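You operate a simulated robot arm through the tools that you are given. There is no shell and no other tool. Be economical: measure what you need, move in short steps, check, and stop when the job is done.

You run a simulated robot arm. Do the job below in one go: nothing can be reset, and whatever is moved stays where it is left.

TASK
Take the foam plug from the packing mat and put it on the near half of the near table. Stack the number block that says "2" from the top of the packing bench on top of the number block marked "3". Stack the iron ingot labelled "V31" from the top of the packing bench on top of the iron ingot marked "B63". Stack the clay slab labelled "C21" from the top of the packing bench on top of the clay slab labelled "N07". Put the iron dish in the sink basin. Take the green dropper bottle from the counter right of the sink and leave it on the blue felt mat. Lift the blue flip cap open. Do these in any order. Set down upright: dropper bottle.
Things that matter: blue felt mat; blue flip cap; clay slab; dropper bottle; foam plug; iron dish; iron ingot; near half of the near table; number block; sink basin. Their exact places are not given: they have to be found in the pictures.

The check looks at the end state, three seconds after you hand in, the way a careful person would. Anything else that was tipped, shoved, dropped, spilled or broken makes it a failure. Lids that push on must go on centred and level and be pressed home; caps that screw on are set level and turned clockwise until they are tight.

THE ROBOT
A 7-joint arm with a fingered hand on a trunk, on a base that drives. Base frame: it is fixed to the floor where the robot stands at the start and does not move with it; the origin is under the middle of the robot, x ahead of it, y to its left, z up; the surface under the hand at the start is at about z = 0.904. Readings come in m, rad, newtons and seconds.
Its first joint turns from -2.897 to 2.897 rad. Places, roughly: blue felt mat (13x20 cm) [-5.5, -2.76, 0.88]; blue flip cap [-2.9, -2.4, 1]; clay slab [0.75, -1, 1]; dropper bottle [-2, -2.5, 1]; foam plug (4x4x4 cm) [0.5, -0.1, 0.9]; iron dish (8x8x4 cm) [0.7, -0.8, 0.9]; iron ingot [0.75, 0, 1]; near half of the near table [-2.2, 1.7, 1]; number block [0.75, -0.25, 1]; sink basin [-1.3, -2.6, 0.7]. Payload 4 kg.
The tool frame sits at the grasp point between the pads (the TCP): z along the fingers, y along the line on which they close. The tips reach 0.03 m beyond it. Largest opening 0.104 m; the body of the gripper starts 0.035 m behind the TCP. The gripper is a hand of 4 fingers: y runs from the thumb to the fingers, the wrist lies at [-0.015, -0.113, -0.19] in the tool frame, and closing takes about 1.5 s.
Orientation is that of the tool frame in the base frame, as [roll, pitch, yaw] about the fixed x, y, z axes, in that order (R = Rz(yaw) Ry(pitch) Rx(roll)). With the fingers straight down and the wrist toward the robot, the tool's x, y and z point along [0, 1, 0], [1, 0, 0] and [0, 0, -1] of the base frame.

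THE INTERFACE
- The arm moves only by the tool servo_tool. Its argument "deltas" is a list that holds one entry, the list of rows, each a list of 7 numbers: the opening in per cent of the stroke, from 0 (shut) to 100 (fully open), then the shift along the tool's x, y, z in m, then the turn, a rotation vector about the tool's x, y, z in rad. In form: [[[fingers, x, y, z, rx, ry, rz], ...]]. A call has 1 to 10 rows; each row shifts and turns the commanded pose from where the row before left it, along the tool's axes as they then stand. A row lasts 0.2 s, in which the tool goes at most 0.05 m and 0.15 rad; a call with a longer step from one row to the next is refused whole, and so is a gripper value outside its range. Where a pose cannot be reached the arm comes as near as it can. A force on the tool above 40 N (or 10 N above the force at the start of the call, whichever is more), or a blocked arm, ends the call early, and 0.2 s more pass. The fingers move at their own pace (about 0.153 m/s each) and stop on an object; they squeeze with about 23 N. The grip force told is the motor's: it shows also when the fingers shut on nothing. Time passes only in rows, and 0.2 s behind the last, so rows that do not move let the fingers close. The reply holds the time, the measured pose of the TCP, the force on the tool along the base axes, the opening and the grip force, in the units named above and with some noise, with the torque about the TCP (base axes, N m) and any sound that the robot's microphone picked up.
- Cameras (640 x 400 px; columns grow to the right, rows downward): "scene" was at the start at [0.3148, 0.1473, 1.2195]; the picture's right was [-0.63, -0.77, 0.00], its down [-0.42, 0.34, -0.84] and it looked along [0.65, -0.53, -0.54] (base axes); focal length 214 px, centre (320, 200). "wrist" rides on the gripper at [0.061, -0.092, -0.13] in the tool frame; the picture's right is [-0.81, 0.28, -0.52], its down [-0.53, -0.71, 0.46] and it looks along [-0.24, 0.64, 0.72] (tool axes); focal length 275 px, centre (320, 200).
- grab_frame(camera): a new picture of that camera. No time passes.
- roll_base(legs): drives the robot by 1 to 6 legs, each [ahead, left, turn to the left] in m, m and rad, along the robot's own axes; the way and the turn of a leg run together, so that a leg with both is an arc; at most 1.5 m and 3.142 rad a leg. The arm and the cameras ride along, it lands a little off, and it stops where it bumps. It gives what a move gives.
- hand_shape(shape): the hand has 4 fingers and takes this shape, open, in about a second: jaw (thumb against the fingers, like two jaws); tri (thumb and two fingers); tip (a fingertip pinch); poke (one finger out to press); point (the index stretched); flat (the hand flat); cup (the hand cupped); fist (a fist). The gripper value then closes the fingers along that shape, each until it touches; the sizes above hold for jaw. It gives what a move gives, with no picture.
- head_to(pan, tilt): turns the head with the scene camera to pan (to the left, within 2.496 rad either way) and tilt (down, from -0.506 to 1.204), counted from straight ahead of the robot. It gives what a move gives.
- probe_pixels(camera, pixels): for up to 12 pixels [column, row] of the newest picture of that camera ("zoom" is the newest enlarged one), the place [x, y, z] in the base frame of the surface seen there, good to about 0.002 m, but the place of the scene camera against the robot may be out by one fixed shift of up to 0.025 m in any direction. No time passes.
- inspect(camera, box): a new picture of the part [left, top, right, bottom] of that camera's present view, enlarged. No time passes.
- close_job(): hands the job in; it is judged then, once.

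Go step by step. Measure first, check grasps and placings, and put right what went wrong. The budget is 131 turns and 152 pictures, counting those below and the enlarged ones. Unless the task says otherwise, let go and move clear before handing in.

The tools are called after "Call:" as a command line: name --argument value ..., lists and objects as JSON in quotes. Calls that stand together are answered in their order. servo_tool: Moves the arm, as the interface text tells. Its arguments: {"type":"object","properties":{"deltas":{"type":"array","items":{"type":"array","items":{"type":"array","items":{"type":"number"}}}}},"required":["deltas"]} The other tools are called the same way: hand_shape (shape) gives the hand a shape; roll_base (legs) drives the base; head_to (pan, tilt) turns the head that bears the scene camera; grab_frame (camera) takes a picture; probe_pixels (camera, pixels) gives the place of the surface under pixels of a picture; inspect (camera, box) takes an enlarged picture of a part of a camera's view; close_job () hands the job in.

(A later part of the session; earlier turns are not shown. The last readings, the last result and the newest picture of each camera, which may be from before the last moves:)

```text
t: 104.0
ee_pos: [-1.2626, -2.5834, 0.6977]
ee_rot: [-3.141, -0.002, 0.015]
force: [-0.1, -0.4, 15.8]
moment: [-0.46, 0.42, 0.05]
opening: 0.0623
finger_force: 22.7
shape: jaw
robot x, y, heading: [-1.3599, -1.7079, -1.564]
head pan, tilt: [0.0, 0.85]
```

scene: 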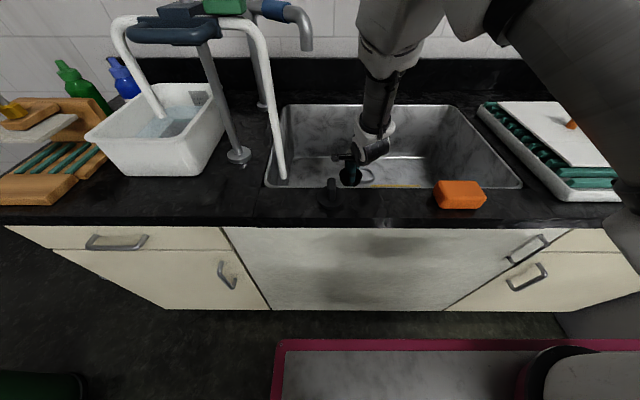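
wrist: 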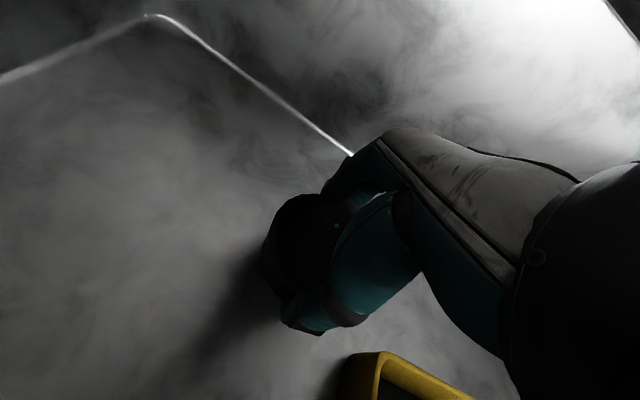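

Contact. Release and rise.

Call:
servo_tool --deltas '[[[0, 0, 0, -0.002, 0, 0, 0], [75, 0, 0, 0, 0, 0, 0], [100, 0, 0, 0, 0, 0, 0], [100, 0, 0, 0, 0, 0, 0], [100, 0, 0, 0, 0, 0, 0], [100, 0, 0, -0.03, 0, 0, 0], [100, 0, 0, -0.045, 0, 0, 0], [100, 0, 0, -0.045, 0, 0, 0], [100, 0, 0, -0.045, 0, 0, 0], [100, 0, 0, -0.045, 0, 0, 0]]]'

Call:
servo_tool --deltas '[[[100, 0, 0, -0.045, 0, 0, 0], [100, 0, 0, -0.045, 0, 0, 0], [100, 0, 0, -0.045, 0, 0, 0], [100, 0, 0, -0.045, 0, 0, 0], [100, 0, 0, -0.045, 0, 0, 0], [100, 0, 0, -0.045, 0, 0, 0]]]'

Call:
grab_frame --camera "wrist"

```text
t: 106.2
ee_pos: [-1.2607, -2.5849, 0.9081]
ee_rot: [-3.139, -0.001, 0.014]
force: [-0.4, 0.1, 1.2]
moment: [0.02, -0.01, 0.0]
opening: 0.1037
finger_force: 0.1
shape: jaw
robot x, y, heading: [-1.3629, -1.7179, -1.568]
head pan, tilt: [0.0, 0.85]
```

```text
t: 107.6
ee_pos: [-1.2608, -2.5824, 1.179]
ee_rot: [-3.137, 0.001, 0.016]
force: [0.8, -0.5, -0.9]
moment: [0.0, 0.04, -0.03]
opening: 0.1036
finger_force: 0.0
shape: jaw
robot x, y, heading: [-1.3606, -1.7122, -1.568]
head pan, tilt: [0.0, 0.85]
```

```text
83 pictures are left
```

wrist: 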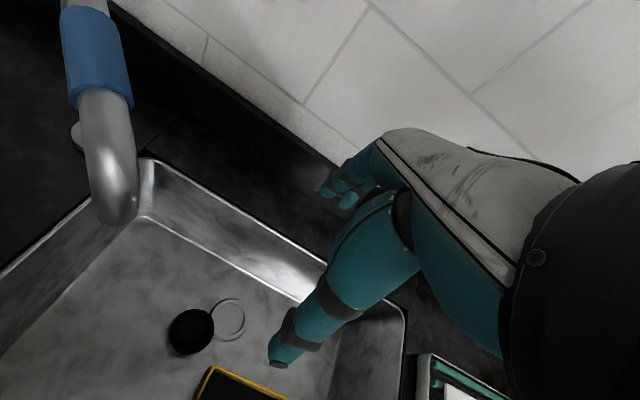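

Dish stands in the sink. Back off, then drive right to the dropper bottle.

Call:
roll_base --legs '[[-0.4, 0, 0], [0, -0.7, 0]]'

Call:
head_to --pan 0.0 --tilt 0.5

Call:
grab_frame --camera "scene"

```text
t: 113.5
ee_pos: [-1.9521, -2.1936, 1.1786]
ee_rot: [-3.138, 0.001, 0.027]
force: [-0.2, -0.5, -1.0]
moment: [-0.02, 0.02, 0.01]
opening: 0.1037
finger_force: 0.0
shape: jaw
robot x, y, heading: [-2.0619, -1.3242, -1.553]
head pan, tilt: [0.0, 0.85]
```

```text
t: 114.3
ee_pos: [-1.952, -2.1929, 1.1797]
ee_rot: [-3.139, 0.0, 0.027]
force: [0.3, 0.0, -0.5]
moment: [0.0, -0.02, 0.0]
opening: 0.1037
finger_force: 0.2
shape: jaw
robot x, y, heading: [-2.0645, -1.324, -1.555]
head pan, tilt: [0.0, 0.499]
```

```text
82 pictures are left
```

scene: 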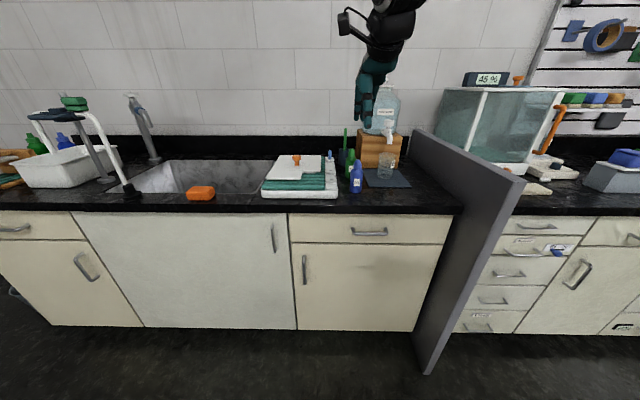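

Call:
inspect --camera "scene" --box '[300, 110, 440, 210]'

Call:
inspect --camera "scene" --box '[430, 60, 640, 210]'

Call:
probe_pixels --camera "scene" --pixels '[[348, 163], [350, 152], [356, 170], [355, 188], [387, 172], [377, 150], [400, 150], [387, 148], [334, 180], [415, 130], [510, 180], [345, 140]]'

```text
4.00 times, centred on (370, 160) of scene
```

zoom: 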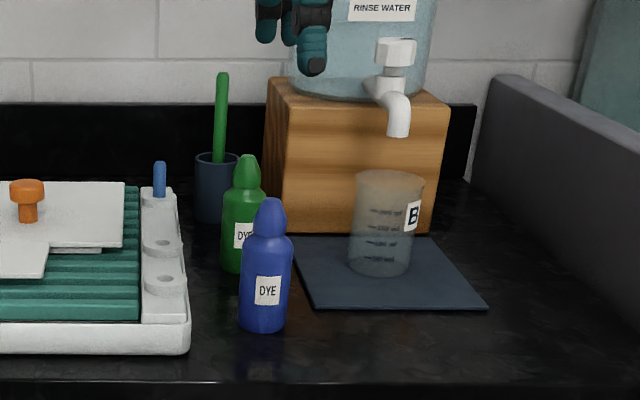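

```text
2.67 times, centred on (535, 135) of scene
```

zoom: 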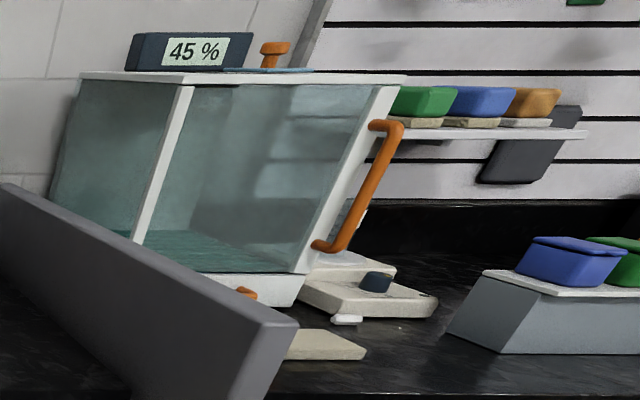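

```text
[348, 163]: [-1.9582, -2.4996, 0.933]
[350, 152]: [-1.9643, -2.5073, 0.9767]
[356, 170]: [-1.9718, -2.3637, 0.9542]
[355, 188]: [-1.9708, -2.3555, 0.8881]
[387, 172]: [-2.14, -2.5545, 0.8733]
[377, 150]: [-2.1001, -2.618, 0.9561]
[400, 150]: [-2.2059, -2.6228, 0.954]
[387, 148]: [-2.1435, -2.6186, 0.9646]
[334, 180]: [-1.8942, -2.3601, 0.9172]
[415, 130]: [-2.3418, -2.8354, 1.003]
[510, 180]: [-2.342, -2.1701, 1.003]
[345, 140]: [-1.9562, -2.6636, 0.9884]
```

Green bottle ≈(-1.97,-2.51), blue bottle in front of it at (-1.978,-2.37). I'll check with the wrist camera.

Call:
grab_frame --camera "wrist"

Call:
head_to --pan -1.2 --tilt 0.3

Call:
grab_frame --camera "scene"

```text
79 pictures are left
```

wrist: 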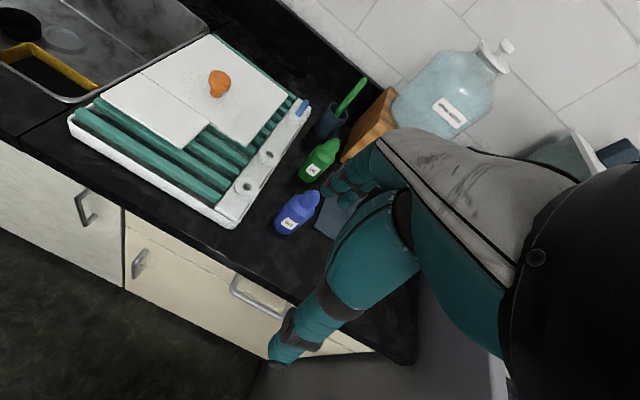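

```text
t: 115.7
ee_pos: [-1.9525, -2.1933, 1.1795]
ee_rot: [-3.138, 0.0, 0.028]
force: [0.8, -0.2, 0.3]
moment: [0.01, -0.02, 0.04]
opening: 0.1037
finger_force: 0.1
shape: jaw
robot x, y, heading: [-2.066, -1.3214, -1.555]
head pan, tilt: [-1.201, 0.3]
```

```text
78 pictures are left
```

scene: 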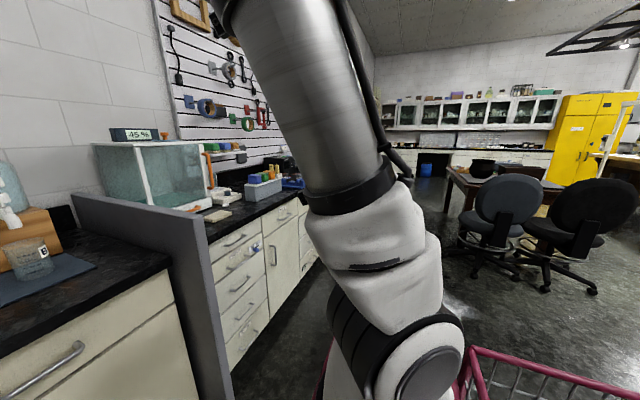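

Call:
inspect --camera "wrist" --box '[260, 90, 360, 250]'

```text
2.50 times, centred on (310, 170) of wrist
```

zoom: 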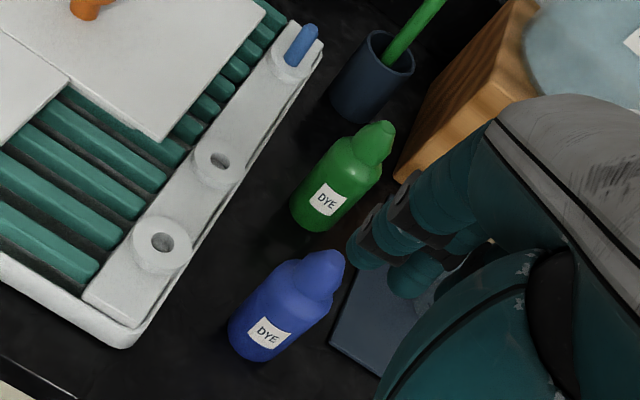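

Call:
probe_pixels --camera "zoom" --pixels '[[326, 198], [350, 155], [300, 185], [340, 190], [375, 140], [312, 225], [265, 330], [290, 290], [320, 270], [415, 185], [160, 240], [250, 200]]'

```text
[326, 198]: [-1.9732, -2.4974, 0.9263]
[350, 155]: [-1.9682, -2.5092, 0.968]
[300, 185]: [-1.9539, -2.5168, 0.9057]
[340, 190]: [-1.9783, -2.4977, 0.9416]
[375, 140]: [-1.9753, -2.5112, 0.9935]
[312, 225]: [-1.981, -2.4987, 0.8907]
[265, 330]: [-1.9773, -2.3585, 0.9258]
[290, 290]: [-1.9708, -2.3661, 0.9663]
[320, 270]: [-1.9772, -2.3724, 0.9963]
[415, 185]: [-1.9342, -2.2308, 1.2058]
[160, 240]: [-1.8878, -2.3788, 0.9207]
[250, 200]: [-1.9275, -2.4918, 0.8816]
```

Green bottle axis ≈(-1.972,-2.517), r≈0.02, counter z 0.881. I'll reposition the base to the left and yaw the hand so the wrist comes over the tray, clear of the blue bottle.

Call:
roll_base --legs '[[0, 0.41, -0.015], [0.36, 0, 0]]'

Call:
servo_tool --deltas '[[[100, -0.03, 0, 0, 0, 0, 0.14], [100, -0.03, 0, 0, 0, 0, 0.14], [100, -0.03, 0, 0, 0, 0, 0.14], [100, -0.03, 0, 0, 0, 0, 0.14], [100, 0, 0, 0, 0, 0, 0.14], [100, 0, 0, 0, 0, 0, 0.14], [100, 0, 0, 0, 0, 0, 0.14], [100, 0, 0, 0, 0, 0, 0.14], [100, 0, 0, 0, 0, 0, 0.14], [100, 0, 0, 0, 0, 0, 0]]]'

Call:
grab_frame --camera "wrist"

```text
t: 120.2
ee_pos: [-1.5663, -2.5496, 1.1792]
ee_rot: [-3.138, -0.001, 0.003]
force: [-0.6, -0.6, -1.0]
moment: [0.03, -0.02, 0.0]
opening: 0.1037
finger_force: 0.0
shape: jaw
robot x, y, heading: [-1.656, -1.6799, -1.58]
head pan, tilt: [-1.201, 0.3]
```

```text
t: 122.4
ee_pos: [-1.6804, -2.5254, 1.1795]
ee_rot: [-3.139, 0.003, -1.258]
force: [0.0, 0.3, -0.1]
moment: [0.01, 0.0, 0.01]
opening: 0.1038
finger_force: 0.1
shape: jaw
robot x, y, heading: [-1.6551, -1.68, -1.579]
head pan, tilt: [-1.201, 0.3]
```

```text
76 pictures are left
```

wrist: 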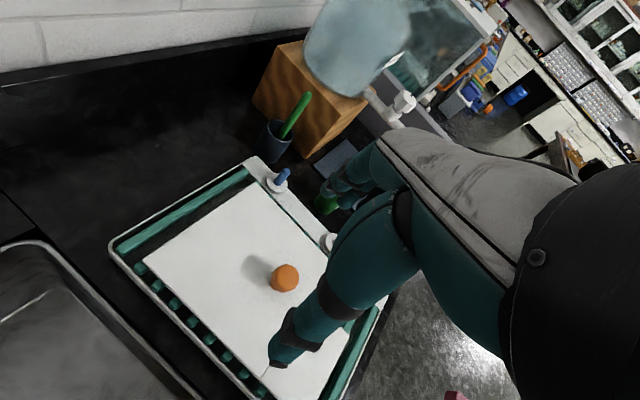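

Yaw is −72°; good. Move over the bottle.

Call:
servo_tool --deltas '[[[100, -0.016, 0.0455, 0, 0, 0, 0], [100, -0.016, 0.0455, 0, 0, 0, 0], [100, -0.016, 0.0455, 0, 0, 0, 0], [100, -0.016, 0.0455, 0, 0, 0, 0], [100, -0.016, 0.0455, 0, 0, 0, 0], [100, -0.016, 0.0455, 0, 0, 0, 0], [100, 0, 0, 0.045, 0, 0, 0], [100, 0, 0, 0.03, 0, 0, 0], [100, 0, 0, 0, 0, 0, 0]]]'

Call:
grab_frame --camera "wrist"

```text
t: 124.4
ee_pos: [-1.9726, -2.5179, 1.105]
ee_rot: [-3.141, 0.004, -1.259]
force: [-0.1, -0.3, -0.3]
moment: [-0.02, 0.01, 0.0]
opening: 0.1038
finger_force: 0.0
shape: jaw
robot x, y, heading: [-1.6544, -1.6802, -1.579]
head pan, tilt: [-1.201, 0.3]
```

```text
75 pictures are left
```

wrist: 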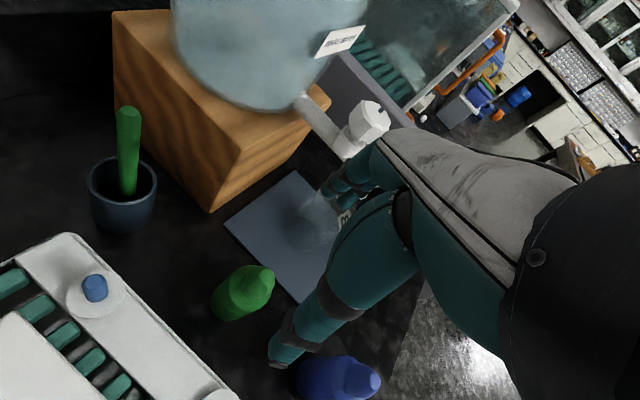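

Call:
probe_pixels --camera "wrist" --pixels '[[262, 283], [245, 290], [228, 285], [235, 312], [222, 300], [345, 378], [365, 382], [318, 218], [80, 235]]'

```text
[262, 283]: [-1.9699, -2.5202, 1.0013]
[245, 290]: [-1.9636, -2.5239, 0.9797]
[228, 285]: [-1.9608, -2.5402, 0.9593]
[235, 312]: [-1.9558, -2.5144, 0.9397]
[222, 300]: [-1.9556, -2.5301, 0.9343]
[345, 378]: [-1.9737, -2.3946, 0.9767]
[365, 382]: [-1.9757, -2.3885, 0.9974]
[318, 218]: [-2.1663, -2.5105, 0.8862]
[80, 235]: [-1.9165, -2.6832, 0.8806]
```

Bottle axis (-1.973,-2.520) lies under the TCP. Descend to z≈0.935.

Call:
servo_tool --deltas '[[[100, 0.002, 0, 0.045, 0, 0, 0], [100, 0, 0, 0.045, 0, 0, 0], [100, 0, 0, 0.045, 0, 0, 0], [100, 0, 0, 0.034, 0, 0, 0], [100, 0, 0, 0, 0, 0, 0]]]'

Call:
grab_frame --camera "wrist"

```text
t: 125.5
ee_pos: [-1.9726, -2.5225, 0.9407]
ee_rot: [3.135, -0.005, -1.258]
force: [-0.7, 0.1, -0.4]
moment: [0.04, 0.01, 0.01]
opening: 0.1039
finger_force: 0.1
shape: jaw
robot x, y, heading: [-1.6564, -1.6775, -1.579]
head pan, tilt: [-1.201, 0.3]
stopped in row 5: the force on the tool passed its limit at 43 N (the readings are from after the stop); the commanded pose is now the measured one
```

```text
74 pictures are left
```

wrist: 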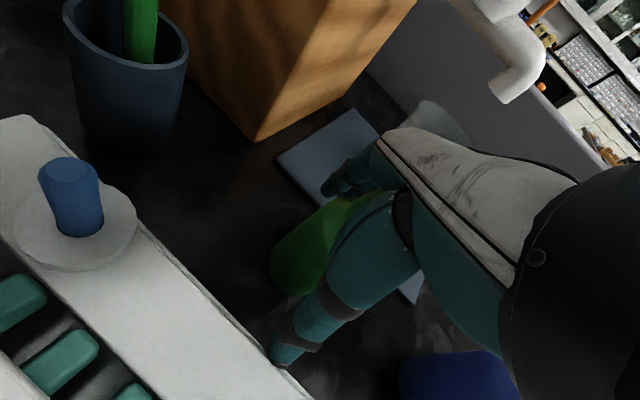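

Contact at 43 N going down — the thumb tip (285,358) is at the tray's edge or the palm met the cap; the bottle still stands. Raise 0.022 and close there.

Call:
servo_tool --deltas '[[[100, 0, 0, -0.022, 0.005, -0.005, 0], [100, 0, 0, 0, 0, 0, 0], [70, 0, 0, 0, 0, 0, 0], [50, 0, 0, 0, 0, 0, 0]]]'

Call:
grab_frame --camera "wrist"

```text
t: 126.5
ee_pos: [-1.9704, -2.5229, 0.9611]
ee_rot: [-3.141, 0.0, -1.256]
force: [-0.6, 0.2, 0.6]
moment: [0.0, 0.02, 0.0]
opening: 0.0525
finger_force: 0.1
shape: jaw
robot x, y, heading: [-1.6573, -1.681, -1.579]
head pan, tilt: [-1.201, 0.3]
```

```text
73 pictures are left
```

wrist: 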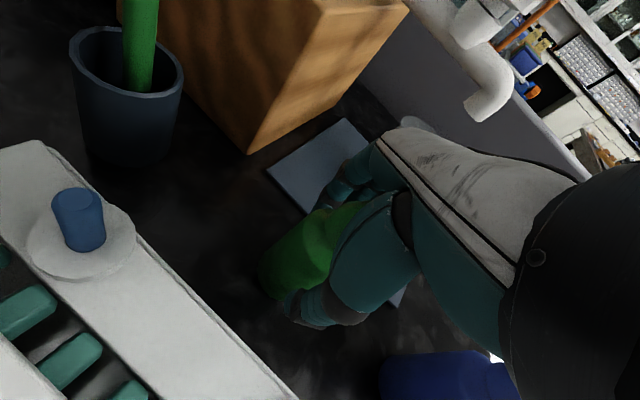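

Call:
servo_tool --deltas '[[[50, 0, 0, 0.008, 0, 0, 0], [30, 0, 0, 0, 0, 0, 0], [20, 0, 0, 0, 0, 0, 0], [20, 0, 0, 0, 0, 0, 0], [20, 0, 0, 0, 0, 0, 0], [20, 0, 0, 0, 0, 0, 0], [20, 0, 0, -0.01, 0, 0, 0], [20, 0, 0, 0, 0, 0, 0]]]'

Call:
grab_frame --camera "wrist"

```text
t: 128.3
ee_pos: [-1.9714, -2.5222, 0.965]
ee_rot: [-3.142, -0.001, -1.258]
force: [0.5, 0.2, -1.2]
moment: [0.0, -0.02, 0.0]
opening: 0.0387
finger_force: 23.0
shape: jaw
robot x, y, heading: [-1.6551, -1.6795, -1.579]
head pan, tilt: [-1.201, 0.3]
```

```text
72 pictures are left
```

wrist: 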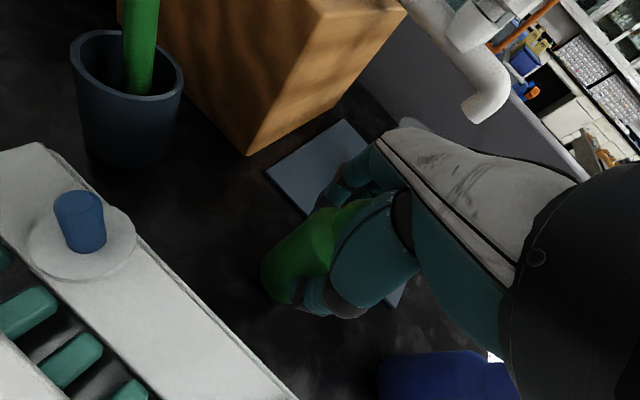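

Bottle gripped (0.0387 m). Lift straight up and back away.

Call:
servo_tool --deltas '[[[20, 0, 0, -0.04, 0, 0, 0], [20, 0, 0, -0.045, 0, 0, 0], [20, 0, 0, -0.045, 0, 0, 0], [20, 0, 0, -0.045, 0, 0, 0], [20, 0, 0, -0.045, 0, 0, 0], [20, 0, 0, 0, 0, 0, 0]]]'

Call:
roll_base --legs '[[-0.5, 0, 0]]'

Call:
head_to --pan -0.3 --tilt 0.4

Call:
grab_frame --camera "scene"

Call:
grab_frame --camera "wrist"

```text
t: 129.7
ee_pos: [-1.9731, -2.5218, 1.1858]
ee_rot: [3.139, 0.0, -1.256]
force: [0.7, 0.7, -1.0]
moment: [0.0, -0.02, 0.01]
opening: 0.0383
finger_force: 23.1
shape: jaw
robot x, y, heading: [-1.6557, -1.6796, -1.579]
head pan, tilt: [-1.201, 0.3]
```

```text
t: 132.6
ee_pos: [-1.9672, -2.0231, 1.1859]
ee_rot: [-3.141, -0.001, -1.254]
force: [0.3, 0.2, 0.0]
moment: [0.02, 0.03, 0.04]
opening: 0.0386
finger_force: 23.1
shape: jaw
robot x, y, heading: [-1.6541, -1.1761, -1.578]
head pan, tilt: [-1.201, 0.3]
```

```text
t: 133.8
ee_pos: [-1.9674, -2.0232, 1.184]
ee_rot: [-3.141, 0.001, -1.255]
force: [0.1, -0.9, -1.4]
moment: [0.01, 0.0, 0.03]
opening: 0.0383
finger_force: 23.6
shape: jaw
robot x, y, heading: [-1.6521, -1.1749, -1.58]
head pan, tilt: [-0.3, 0.4]
```

```text
71 pictures are left
```

scene: 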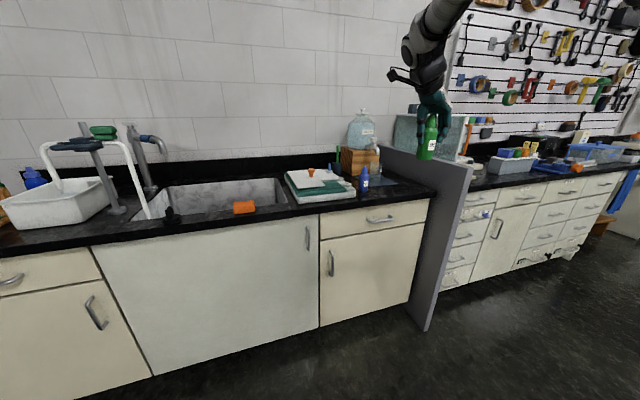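

```text
70 pictures are left
```

wrist: 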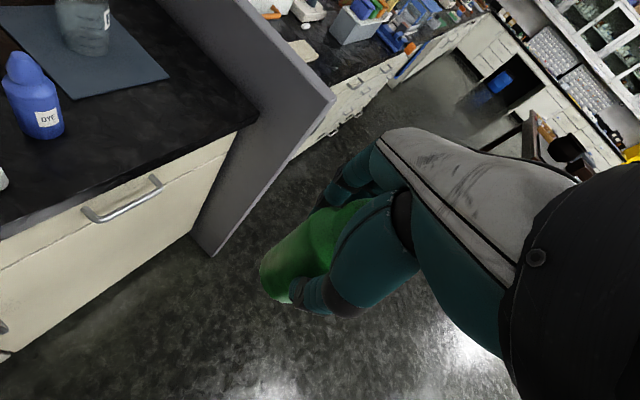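

Bottle is held upright, others untouched. Look along the drive path toward -x.

Call:
head_to --pan -1.5 --tilt 0.3

Call:
grab_frame --camera "scene"

```text
t: 135.2
ee_pos: [-1.9674, -2.0233, 1.1867]
ee_rot: [-3.141, 0.0, -1.256]
force: [-0.5, 0.6, -0.2]
moment: [0.0, -0.04, -0.01]
opening: 0.0385
finger_force: 22.8
shape: jaw
robot x, y, heading: [-1.653, -1.1752, -1.584]
head pan, tilt: [-1.499, 0.3]
```

```text
69 pictures are left
```

scene: 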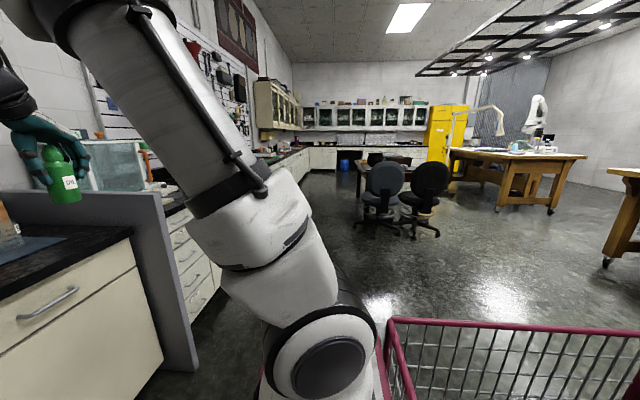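

Call:
probe_pixels --camera "scene" --pixels '[[385, 180], [380, 235], [430, 180], [430, 235], [360, 240], [300, 160], [345, 170], [265, 157], [500, 150], [500, 210], [610, 255], [320, 180]]'

Call:
inspect --camera "scene" --box '[230, 130, 450, 260]'

```text
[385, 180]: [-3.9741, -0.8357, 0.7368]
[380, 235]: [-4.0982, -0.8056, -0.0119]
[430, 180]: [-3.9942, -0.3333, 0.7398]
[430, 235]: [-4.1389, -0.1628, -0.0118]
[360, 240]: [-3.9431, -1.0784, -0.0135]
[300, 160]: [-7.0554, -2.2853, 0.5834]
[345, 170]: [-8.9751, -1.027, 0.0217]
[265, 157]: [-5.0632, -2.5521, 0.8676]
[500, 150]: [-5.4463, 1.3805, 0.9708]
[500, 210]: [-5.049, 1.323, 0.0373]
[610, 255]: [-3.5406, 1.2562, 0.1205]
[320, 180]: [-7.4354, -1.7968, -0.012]
```

```text
2.91 times, centred on (340, 195) of scene
```

zoom: 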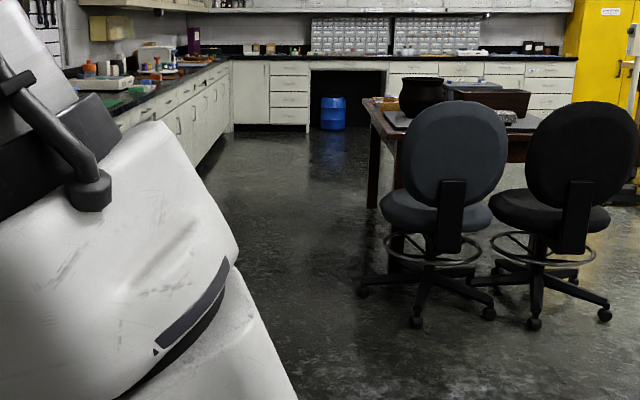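

Chair casters reach y≈-1.08; the counter front is y≈-2.25. I'll turn to face -x and drive along y≈-1.72.

Call:
roll_base --legs '[[0, 0, -1.56], [0, 0.54, 0], [1.5, 0, 0]]'

Call:
head_to --pan 0.2 --tilt 0.4

Call:
grab_frame --camera "scene"

```text
t: 149.3
ee_pos: [-4.032, -1.3838, 1.1846]
ee_rot: [3.141, -0.001, -2.824]
force: [-0.1, 0.1, -1.1]
moment: [0.01, 0.01, 0.02]
opening: 0.0381
finger_force: 22.7
shape: jaw
robot x, y, heading: [-3.1833, -1.6931, 3.145]
head pan, tilt: [-1.499, 0.3]
```

```text
t: 151.1
ee_pos: [-4.0319, -1.3834, 1.1865]
ee_rot: [3.141, 0.0, -2.821]
force: [0.5, 0.0, -1.1]
moment: [0.0, 0.0, -0.04]
opening: 0.0383
finger_force: 23.3
shape: jaw
robot x, y, heading: [-3.1862, -1.6969, 3.137]
head pan, tilt: [0.201, 0.4]
```

```text
67 pictures are left
```

scene: 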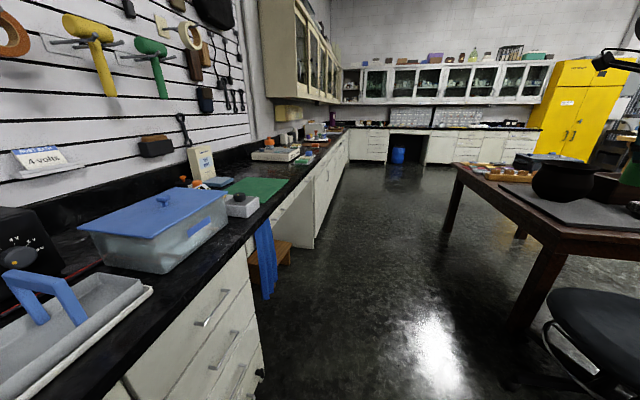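

Call:
probe_pixels --camera "scene" --pixels '[[520, 320], [555, 250], [455, 165], [260, 188], [277, 153], [305, 158], [275, 100], [312, 140], [285, 250], [270, 285], [322, 135], [240, 205]]'

Call:
inspect --camera "scene" --box '[180, 90, 400, 230]'

```text
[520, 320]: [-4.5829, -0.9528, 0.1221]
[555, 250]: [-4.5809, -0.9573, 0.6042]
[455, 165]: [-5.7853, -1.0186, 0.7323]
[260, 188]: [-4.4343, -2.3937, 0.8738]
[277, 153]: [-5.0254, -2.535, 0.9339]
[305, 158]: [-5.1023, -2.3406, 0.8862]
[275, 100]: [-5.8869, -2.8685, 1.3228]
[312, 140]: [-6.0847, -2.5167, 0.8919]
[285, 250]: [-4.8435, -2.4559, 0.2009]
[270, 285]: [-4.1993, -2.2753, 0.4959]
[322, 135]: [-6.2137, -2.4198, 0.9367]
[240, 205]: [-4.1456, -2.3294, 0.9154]
```

```text
2.86 times, centred on (290, 160) of scene
```

zoom: 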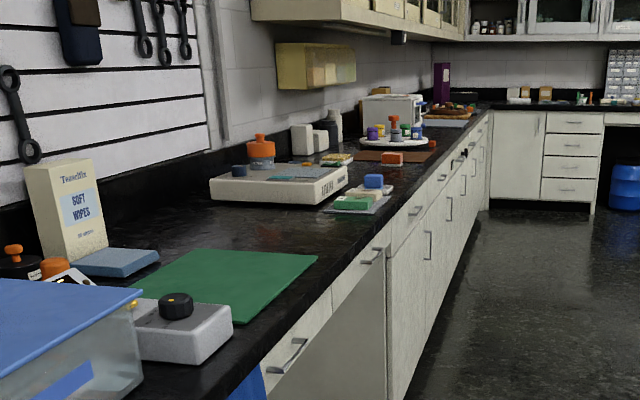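

Desk edge is at y≈-1.0, so the lane is clear. Drive on to x≈-5.25, then look at the counter there.

Call:
roll_base --legs '[[1.5, 0.05, 0], [0.55, 0.05, 0]]'

Call:
head_to --pan 1.3 --tilt 0.5

Call:
grab_frame --camera "scene"

```text
refused: leg 1 is longer than a leg can be; nothing moved
```

```text
t: 152.4
ee_pos: [-4.0315, -1.3847, 1.1847]
ee_rot: [-3.141, 0.0, -2.821]
force: [-0.3, 0.1, -0.8]
moment: [0.0, -0.01, 0.01]
opening: 0.0384
finger_force: 22.7
shape: jaw
robot x, y, heading: [-3.1854, -1.6948, 3.136]
head pan, tilt: [1.3, 0.499]
```

```text
65 pictures are left
```

scene: 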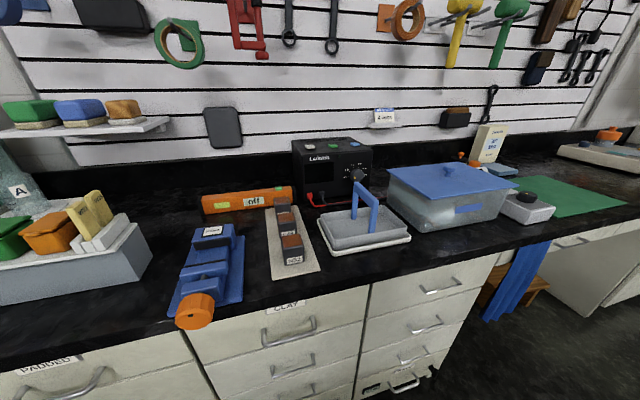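

Call:
roll_base --legs '[[1.45, 0.03, 0], [0.6, 0.05, 0]]'

Call:
grab_frame --camera "scene"

```text
t: 162.5
ee_pos: [-6.0641, -1.4679, 1.186]
ee_rot: [-3.141, 0.001, -2.824]
force: [0.3, 0.5, 0.3]
moment: [0.02, 0.04, -0.02]
opening: 0.0384
finger_force: 22.9
shape: jaw
robot x, y, heading: [-5.2159, -1.7828, 3.136]
head pan, tilt: [1.3, 0.499]
```

```text
64 pictures are left
```

scene: 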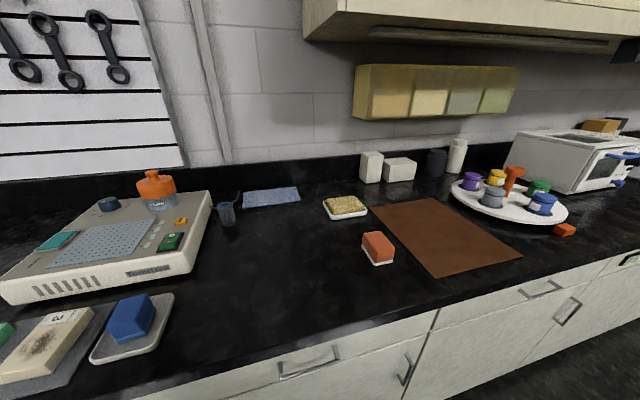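

The blue felt mat is at (271,197). Probe its corners, the glass beside it, and the upper cabinet.

Call:
inspect --camera "scene" --box '[190, 150, 350, 250]'

Call:
probe_pixels --camera "scene" --pixels '[[246, 193], [297, 189], [298, 202], [245, 205], [271, 197], [228, 215], [345, 207], [305, 38], [440, 55], [355, 118], [375, 160]]'

```text
4.00 times, centred on (270, 200) of scene
```

zoom: 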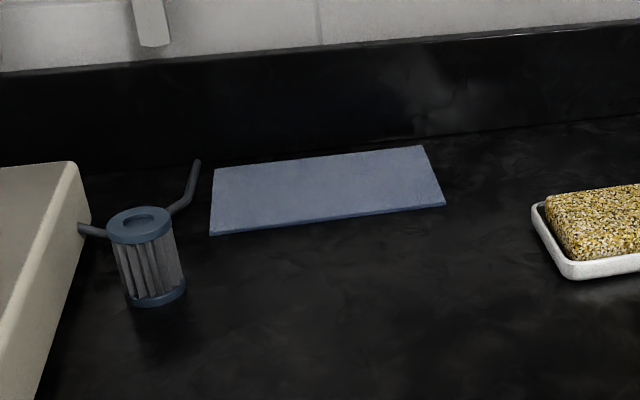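

```text
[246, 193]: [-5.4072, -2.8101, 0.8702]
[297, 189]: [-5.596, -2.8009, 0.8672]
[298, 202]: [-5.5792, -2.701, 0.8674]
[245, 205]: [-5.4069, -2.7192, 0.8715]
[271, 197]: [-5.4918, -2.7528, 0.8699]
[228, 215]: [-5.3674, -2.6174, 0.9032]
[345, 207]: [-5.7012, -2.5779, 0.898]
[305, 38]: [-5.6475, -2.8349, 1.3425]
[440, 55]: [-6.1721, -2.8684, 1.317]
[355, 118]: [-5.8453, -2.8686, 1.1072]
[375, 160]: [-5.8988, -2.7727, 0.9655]
```

Mat centre ≈(-5.495,-2.75), z≈0.883. Shift the base 0.1 closer and swing the arm round to the counter side.

Call:
roll_base --legs '[[0.0, 0.1, 0]]'

Call:
servo_tool --deltas '[[[20, 0.03, -0.0385, -0.0, 0, 0, -0.055], [20, 0.03, -0.0385, -0.0, 0, 0, -0.055], [20, 0.03, -0.0385, -0.0, 0, 0, -0.055], [20, 0.03, -0.0385, -0.0, 0, 0, -0.055], [20, 0.03, -0.0385, -0.0, 0, 0, -0.055], [20, 0.03, -0.0385, -0.0, 0, 0, -0.055], [20, 0.03, -0.0385, -0.0, 0, 0, -0.055], [20, 0.03, -0.0385, -0.0, 0, 0, -0.055], [20, 0.03, -0.0385, -0.0, 0, 0, -0.055], [20, 0.03, -0.0385, -0.0, 0, 0, -0.055]]]'

```text
t: 163.7
ee_pos: [-6.0637, -1.5698, 1.1852]
ee_rot: [-3.141, -0.001, -2.825]
force: [0.3, -0.2, -0.9]
moment: [-0.01, -0.01, 0.03]
opening: 0.0384
finger_force: 23.2
shape: jaw
robot x, y, heading: [-5.2152, -1.8833, 3.137]
head pan, tilt: [1.3, 0.499]
```

```text
t: 165.9
ee_pos: [-6.1104, -2.0474, 1.1854]
ee_rot: [3.14, 0.0, -2.276]
force: [1.1, 0.0, -0.8]
moment: [-0.02, -0.01, 0.04]
opening: 0.0381
finger_force: 22.6
shape: jaw
robot x, y, heading: [-5.2202, -1.8845, 3.135]
head pan, tilt: [1.3, 0.499]
```

Call:
servo_tool --deltas '[[[20, 0.024, -0.043, 0, 0, 0, -0.06], [20, 0.024, -0.043, 0, 0, 0, -0.06], [20, 0.024, -0.043, 0, 0, 0, -0.06], [20, 0.024, -0.043, 0, 0, 0, -0.06], [20, 0.024, -0.043, 0, 0, 0, -0.06], [20, 0.024, -0.043, 0, 0, 0, -0.06], [20, 0.024, -0.043, 0, 0, 0, -0.06], [20, 0.024, -0.043, 0, 0, 0, -0.06], [20, 0.024, -0.043, 0, 0, 0, -0.06], [20, 0.024, -0.043, 0, 0, 0, -0.06]]]'

Call:
grab_frame --camera "scene"

```text
t: 168.3
ee_pos: [-5.8579, -2.4216, 1.1989]
ee_rot: [3.135, -0.014, -1.723]
force: [0.2, -0.2, -1.2]
moment: [0.0, -0.03, 0.01]
opening: 0.0378
finger_force: 22.9
shape: jaw
robot x, y, heading: [-5.2192, -1.8862, 3.135]
head pan, tilt: [1.3, 0.499]
stopped in row 10: the arm was blocked; the commanded pose is now the measured one
```

```text
62 pictures are left
```

scene: 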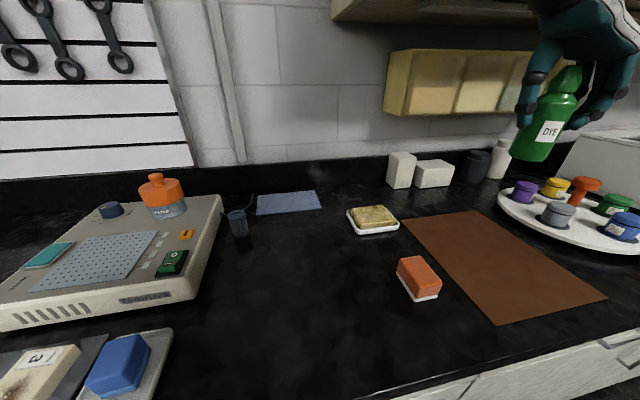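

Arm blocked: likely the wrist/camera met the overhead cabinet edge. Pull back toward the robot, then travel in +x past the cabinet's end.

Call:
servo_tool --deltas '[[[20, -0.04, 0.006, 0, 0, 0, 0], [20, -0.04, 0.006, 0, 0, 0, 0], [20, 0, 0, 0.03, 0, 0, 0], [20, -0.0068, -0.0445, 0, 0, 0, 0], [20, -0.0068, -0.0445, 0, 0, 0, 0], [20, -0.0068, -0.0445, 0, 0, 0, 0], [20, -0.0068, -0.0445, 0, 0, 0, 0], [20, -0.0068, -0.0445, 0, 0, 0, 0], [20, 0, 0, 0, 0, 0, 0]]]'

Call:
grab_frame --camera "scene"

```text
t: 170.3
ee_pos: [-5.6284, -2.3414, 1.1629]
ee_rot: [3.136, -0.014, -1.72]
force: [-0.9, -1.1, -1.3]
moment: [-0.01, 0.0, 0.03]
opening: 0.0377
finger_force: 23.5
shape: jaw
robot x, y, heading: [-5.2181, -1.8838, 3.137]
head pan, tilt: [1.3, 0.499]
```

```text
61 pictures are left
```

scene: 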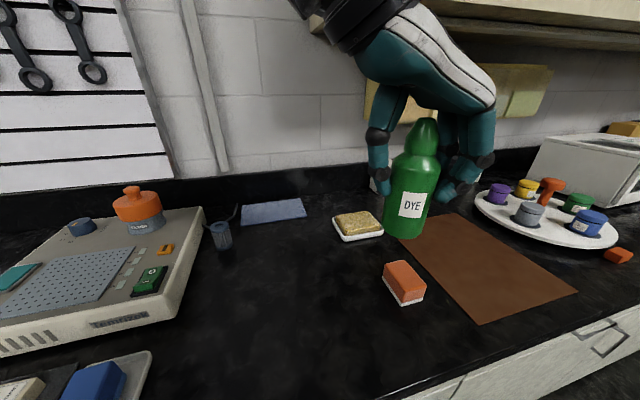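

Clear now. Yaw the hand by −0.9 rad so the wrist leans back toward the robot, correcting the small tilt too.

Call:
servo_tool --deltas '[[[20, 0, 0, 0, 0, 0, -0.13], [20, 0, 0, 0, 0, 0, -0.13], [20, 0, 0, 0, 0, 0, -0.13], [20, 0, 0, 0, 0, 0, -0.13], [20, 0, 0, 0, 0, 0, -0.13], [20, 0, 0, 0, 0, 0, -0.13], [20, 0, 0, 0, 0, 0, -0.13], [20, 0, 0, 0, 0, 0, 0]]]'

```text
t: 172.1
ee_pos: [-5.6292, -2.3415, 1.1644]
ee_rot: [3.128, -0.003, -0.808]
force: [-0.2, -0.9, -0.3]
moment: [0.03, 0.0, 0.0]
opening: 0.0382
finger_force: 22.8
shape: jaw
robot x, y, heading: [-5.2177, -1.8857, 3.138]
head pan, tilt: [1.3, 0.499]
```

Call:
servo_tool --deltas '[[[20, 0, 0, 0, 0.013, 0.003, 0], [20, 0.0431, 0.0206, 0.007, 0, 0, 0], [20, 0.0431, 0.0206, 0.007, 0, 0, 0], [20, 0.0431, 0.0206, 0.007, 0, 0, 0], [20, 0.0431, 0.0206, 0.007, 0, 0, 0], [20, 0.0431, 0.0206, 0.007, 0, 0, 0], [20, 0.0431, 0.0206, 0.007, 0, 0, 0], [20, 0.0431, 0.0206, 0.007, 0, 0, 0], [20, 0.0431, 0.0206, 0.007, 0, 0, 0], [20, 0, 0, 0, 0, 0, 0]]]'

Call:
grab_frame --camera "scene"

Call:
grab_frame --camera "wrist"

```text
t: 173.7
ee_pos: [-5.5861, -2.5428, 1.372]
ee_rot: [2.92, -0.207, -0.849]
force: [-2.7, 6.1, 6.0]
moment: [-0.13, -0.29, 0.19]
opening: 0.0378
finger_force: 23.1
shape: jaw
out of reach, approached as far as the arm can: row 8
robot x, y, heading: [-5.2171, -1.8857, 3.135]
head pan, tilt: [1.3, 0.499]
stopped in row 8: the arm was blocked; the commanded pose is now the measured one
```

```text
60 pictures are left
```

scene: 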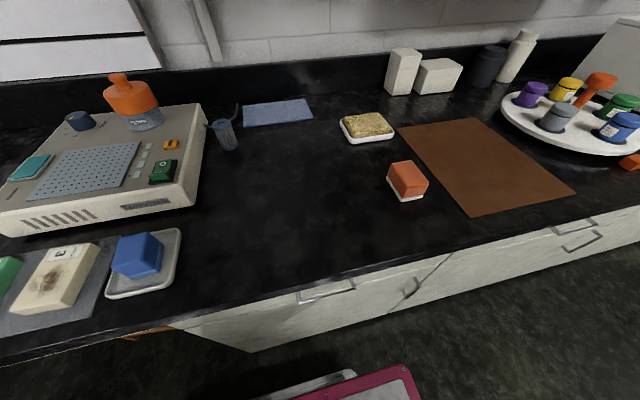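

```text
59 pictures are left
```

wrist: 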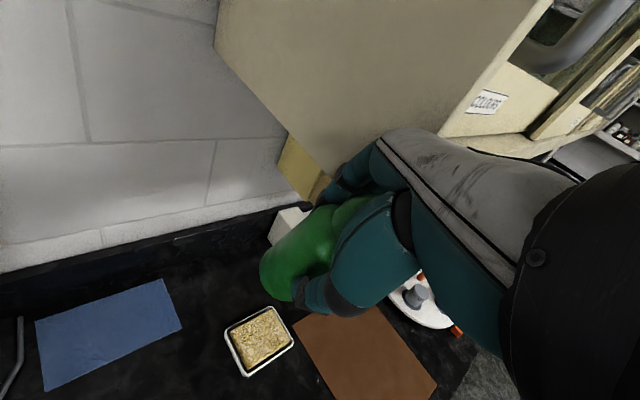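

The arm got contorted against the cabinet end (wrist view top right). Pull it straight back toward the robot and level it.

Call:
servo_tool --deltas '[[[20, -0.0294, -0.0244, -0.0118, 0, 0, 0], [20, -0.0294, -0.0244, -0.0118, 0, 0, 0], [20, -0.0294, -0.0244, -0.0118, 0.054, -0.052, 0], [20, -0.0294, -0.0244, -0.005, 0.054, -0.052, 0], [20, 0, 0, 0, 0.054, -0.052, 0], [20, 0, 0, 0, 0.054, -0.052, 0], [20, 0, 0, 0, 0, 0, 0], [20, 0, 0, 0, 0, 0, 0]]]'

Call:
grab_frame --camera "wrist"

```text
t: 175.5
ee_pos: [-5.5783, -2.4001, 1.3458]
ee_rot: [-3.113, 0.023, -0.851]
force: [-0.3, 0.7, -0.5]
moment: [0.0, 0.0, -0.01]
opening: 0.038
finger_force: 23.1
shape: jaw
robot x, y, heading: [-5.2145, -1.8842, 3.135]
head pan, tilt: [1.3, 0.499]
```

```text
58 pictures are left
```

wrist: 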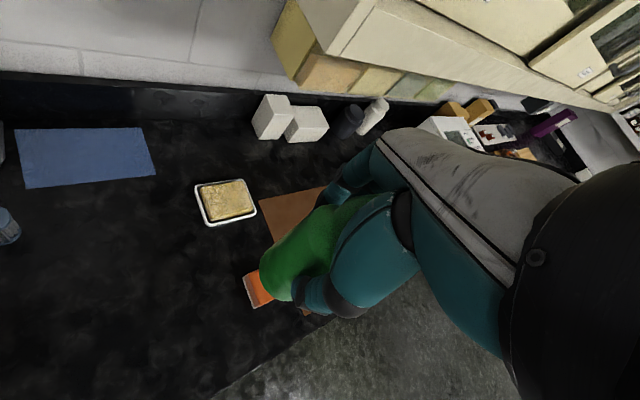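

The bottle is safe. I'd rather face the counter with the arm in its normal posture; check the basket's rear extent and the room behind first.

Call:
servo_tool --deltas '[[[20, 0, 0, 0, -0.028, -0.023, 0], [20, 0, 0, 0, 0, 0, 0]]]'

Call:
head_to --pan -2.45 --tilt 0.6

Call:
grab_frame --camera "scene"

Call:
head_to --pan -1.2 --tilt 0.5

Call:
grab_frame --camera "scene"

```text
t: 176.1
ee_pos: [-5.5781, -2.3992, 1.3455]
ee_rot: [-3.14, 0.045, -0.851]
force: [0.8, 0.2, -1.2]
moment: [-0.01, 0.02, 0.03]
opening: 0.0379
finger_force: 23.1
shape: jaw
robot x, y, heading: [-5.2168, -1.8808, 3.136]
head pan, tilt: [1.3, 0.499]
```

```text
t: 179.2
ee_pos: [-5.5772, -2.3996, 1.346]
ee_rot: [-3.141, 0.046, -0.852]
force: [0.5, 0.3, -0.4]
moment: [0.02, -0.05, 0.0]
opening: 0.0378
finger_force: 23.2
shape: jaw
robot x, y, heading: [-5.2194, -1.8841, 3.138]
head pan, tilt: [-2.45, 0.6]
```

```text
57 pictures are left
```

scene: 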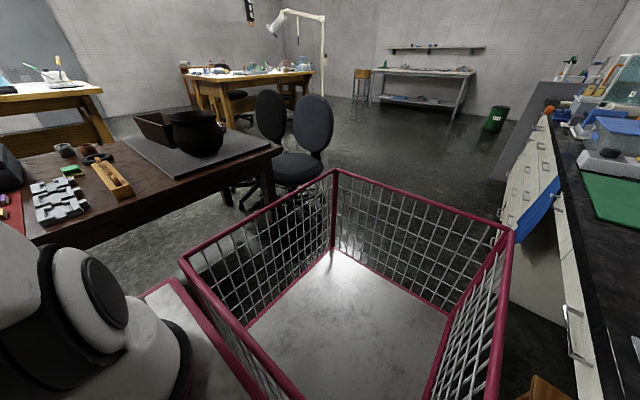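

```text
t: 180.7
ee_pos: [-5.5777, -2.3998, 1.3462]
ee_rot: [-3.141, 0.045, -0.851]
force: [0.1, 0.0, -1.8]
moment: [0.0, -0.01, 0.03]
opening: 0.0379
finger_force: 23.7
shape: jaw
robot x, y, heading: [-5.2183, -1.8854, 3.135]
head pan, tilt: [-1.201, 0.499]
```

```text
56 pictures are left
```

scene: 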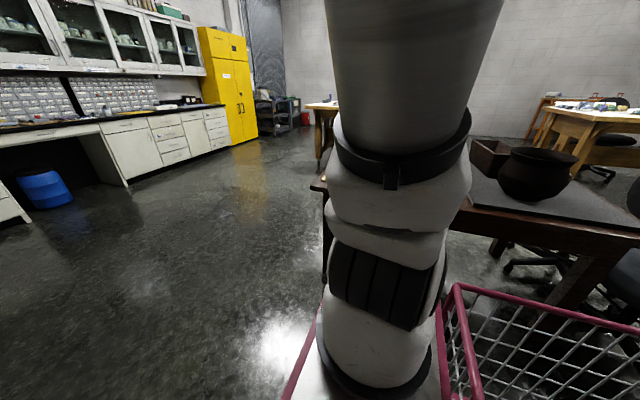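

Pitch reads 0.045 (wrong sign used); fix it. Measure the basket's rear by probing it.

Call:
servo_tool --deltas '[[[20, 0, 0, 0.03, 0, 0.045, 0], [20, 0, 0, 0.03, 0, 0, 0], [20, 0, 0, 0.03, 0, 0, 0], [20, 0, 0, 0.03, 0, 0, 0], [20, 0, 0, 0, 0, 0, 0]]]'

Call:
head_to --pan -2.45 --tilt 0.6

Call:
grab_frame --camera "scene"

Call:
probe_pixels --camera "scene" --pixels '[[334, 171], [511, 233], [183, 258], [330, 200], [420, 203], [150, 230], [270, 150], [250, 170], [300, 300], [520, 380]]'

```text
t: 181.9
ee_pos: [-5.5791, -2.3963, 1.2248]
ee_rot: [-3.14, 0.0, -0.852]
force: [0.1, -0.1, -1.2]
moment: [0.0, -0.01, 0.01]
opening: 0.0379
finger_force: 22.8
shape: jaw
robot x, y, heading: [-5.2174, -1.8838, 3.133]
head pan, tilt: [-1.201, 0.499]
```

```text
t: 183.3
ee_pos: [-5.5778, -2.3973, 1.2253]
ee_rot: [-3.141, 0.0, -0.851]
force: [-0.2, -0.1, 0.3]
moment: [-0.01, -0.01, -0.01]
opening: 0.038
finger_force: 22.8
shape: jaw
robot x, y, heading: [-5.2201, -1.8832, 3.129]
head pan, tilt: [-2.45, 0.6]
```

```text
55 pictures are left
```

scene: 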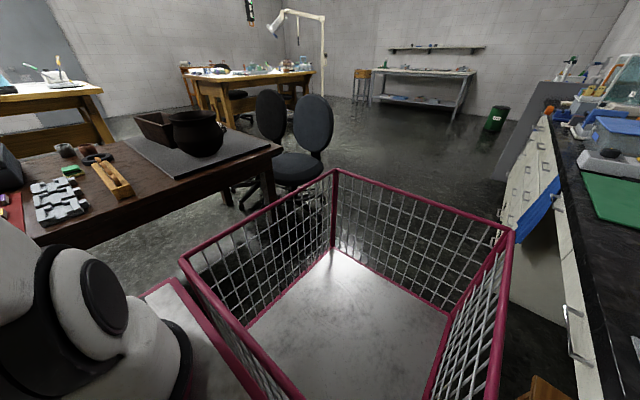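

```text
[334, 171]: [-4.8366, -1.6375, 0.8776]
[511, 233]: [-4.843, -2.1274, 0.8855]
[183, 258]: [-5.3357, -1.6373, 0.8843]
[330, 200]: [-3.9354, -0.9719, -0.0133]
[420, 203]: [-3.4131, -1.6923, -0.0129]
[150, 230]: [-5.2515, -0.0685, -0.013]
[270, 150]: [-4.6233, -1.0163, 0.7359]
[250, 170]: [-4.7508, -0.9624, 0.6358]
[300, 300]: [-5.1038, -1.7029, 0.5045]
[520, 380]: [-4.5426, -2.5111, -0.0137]
```

The cart is small (rear only 0.38 m behind the axis), so turning to face the counter is easy. Do it.

Call:
roll_base --legs '[[0, -0.17, 0], [0, 0, 1.57]]'

Call:
head_to --pan -0.2 --tilt 0.5

Call:
grab_frame --camera "scene"

```text
t: 188.6
ee_pos: [-4.7052, -2.0783, 1.2251]
ee_rot: [-3.141, 0.002, 0.715]
force: [0.7, -0.2, -1.4]
moment: [0.02, 0.04, 0.01]
opening: 0.0377
finger_force: 23.0
shape: jaw
robot x, y, heading: [-5.2157, -1.715, -1.584]
head pan, tilt: [-2.45, 0.6]
```

```text
t: 190.7
ee_pos: [-4.706, -2.0791, 1.2263]
ee_rot: [-3.14, 0.004, 0.713]
force: [0.0, 0.0, -1.4]
moment: [0.01, -0.01, 0.03]
opening: 0.0377
finger_force: 23.2
shape: jaw
robot x, y, heading: [-5.216, -1.7168, -1.584]
head pan, tilt: [-0.201, 0.499]
```

```text
54 pictures are left
```

scene: 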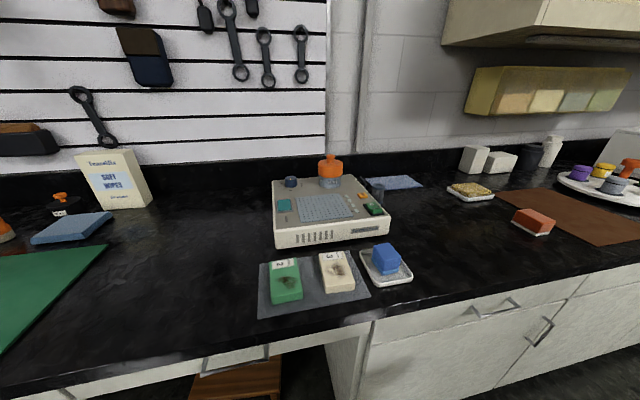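

Call:
roll_base --legs '[[0, -0.22, 0.014]]'

Call:
servo_tool --deltas '[[[20, -0.0336, 0.031, 0, 0, 0, 0.07], [20, -0.0336, 0.031, 0, 0, 0, 0.07], [20, -0.0336, 0.031, 0, 0, 0, 0.07], [20, -0.0336, 0.031, 0, 0, 0, 0.07], [20, -0.0336, 0.031, 0, 0, 0, 0.07], [20, -0.0336, 0.031, 0, 0, 0, 0.07], [20, -0.0336, 0.031, 0, 0, 0, 0.07], [20, -0.0336, 0.031, 0, 0, 0, 0.07], [20, -0.0336, 0.031, 0, 0, 0, 0.07], [20, -0.0336, 0.031, 0, 0, 0, 0.07]]]'

Call:
grab_frame --camera "wrist"

```text
t: 192.3
ee_pos: [-4.9193, -2.0713, 1.2238]
ee_rot: [-3.14, 0.001, 0.724]
force: [0.0, 0.2, -0.6]
moment: [-0.01, -0.01, 0.0]
opening: 0.0376
finger_force: 23.2
shape: jaw
robot x, y, heading: [-5.434, -1.7121, -1.57]
head pan, tilt: [-0.201, 0.499]
```

```text
t: 194.5
ee_pos: [-5.0989, -2.4817, 1.2257]
ee_rot: [3.141, 0.002, 0.025]
force: [0.2, 0.2, -0.3]
moment: [-0.02, -0.01, 0.0]
opening: 0.0375
finger_force: 23.1
shape: jaw
robot x, y, heading: [-5.4321, -1.7138, -1.569]
head pan, tilt: [-0.201, 0.499]
```

```text
53 pictures are left
```

wrist: 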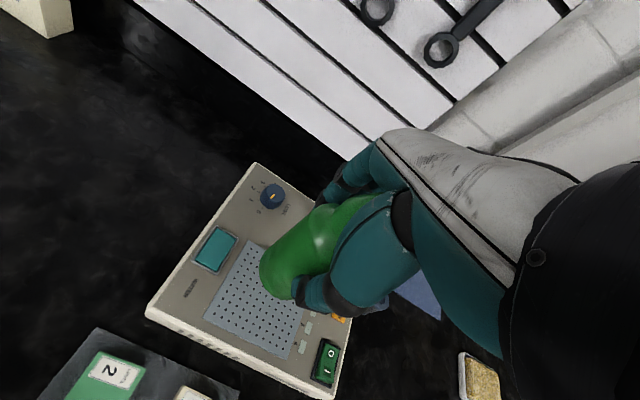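

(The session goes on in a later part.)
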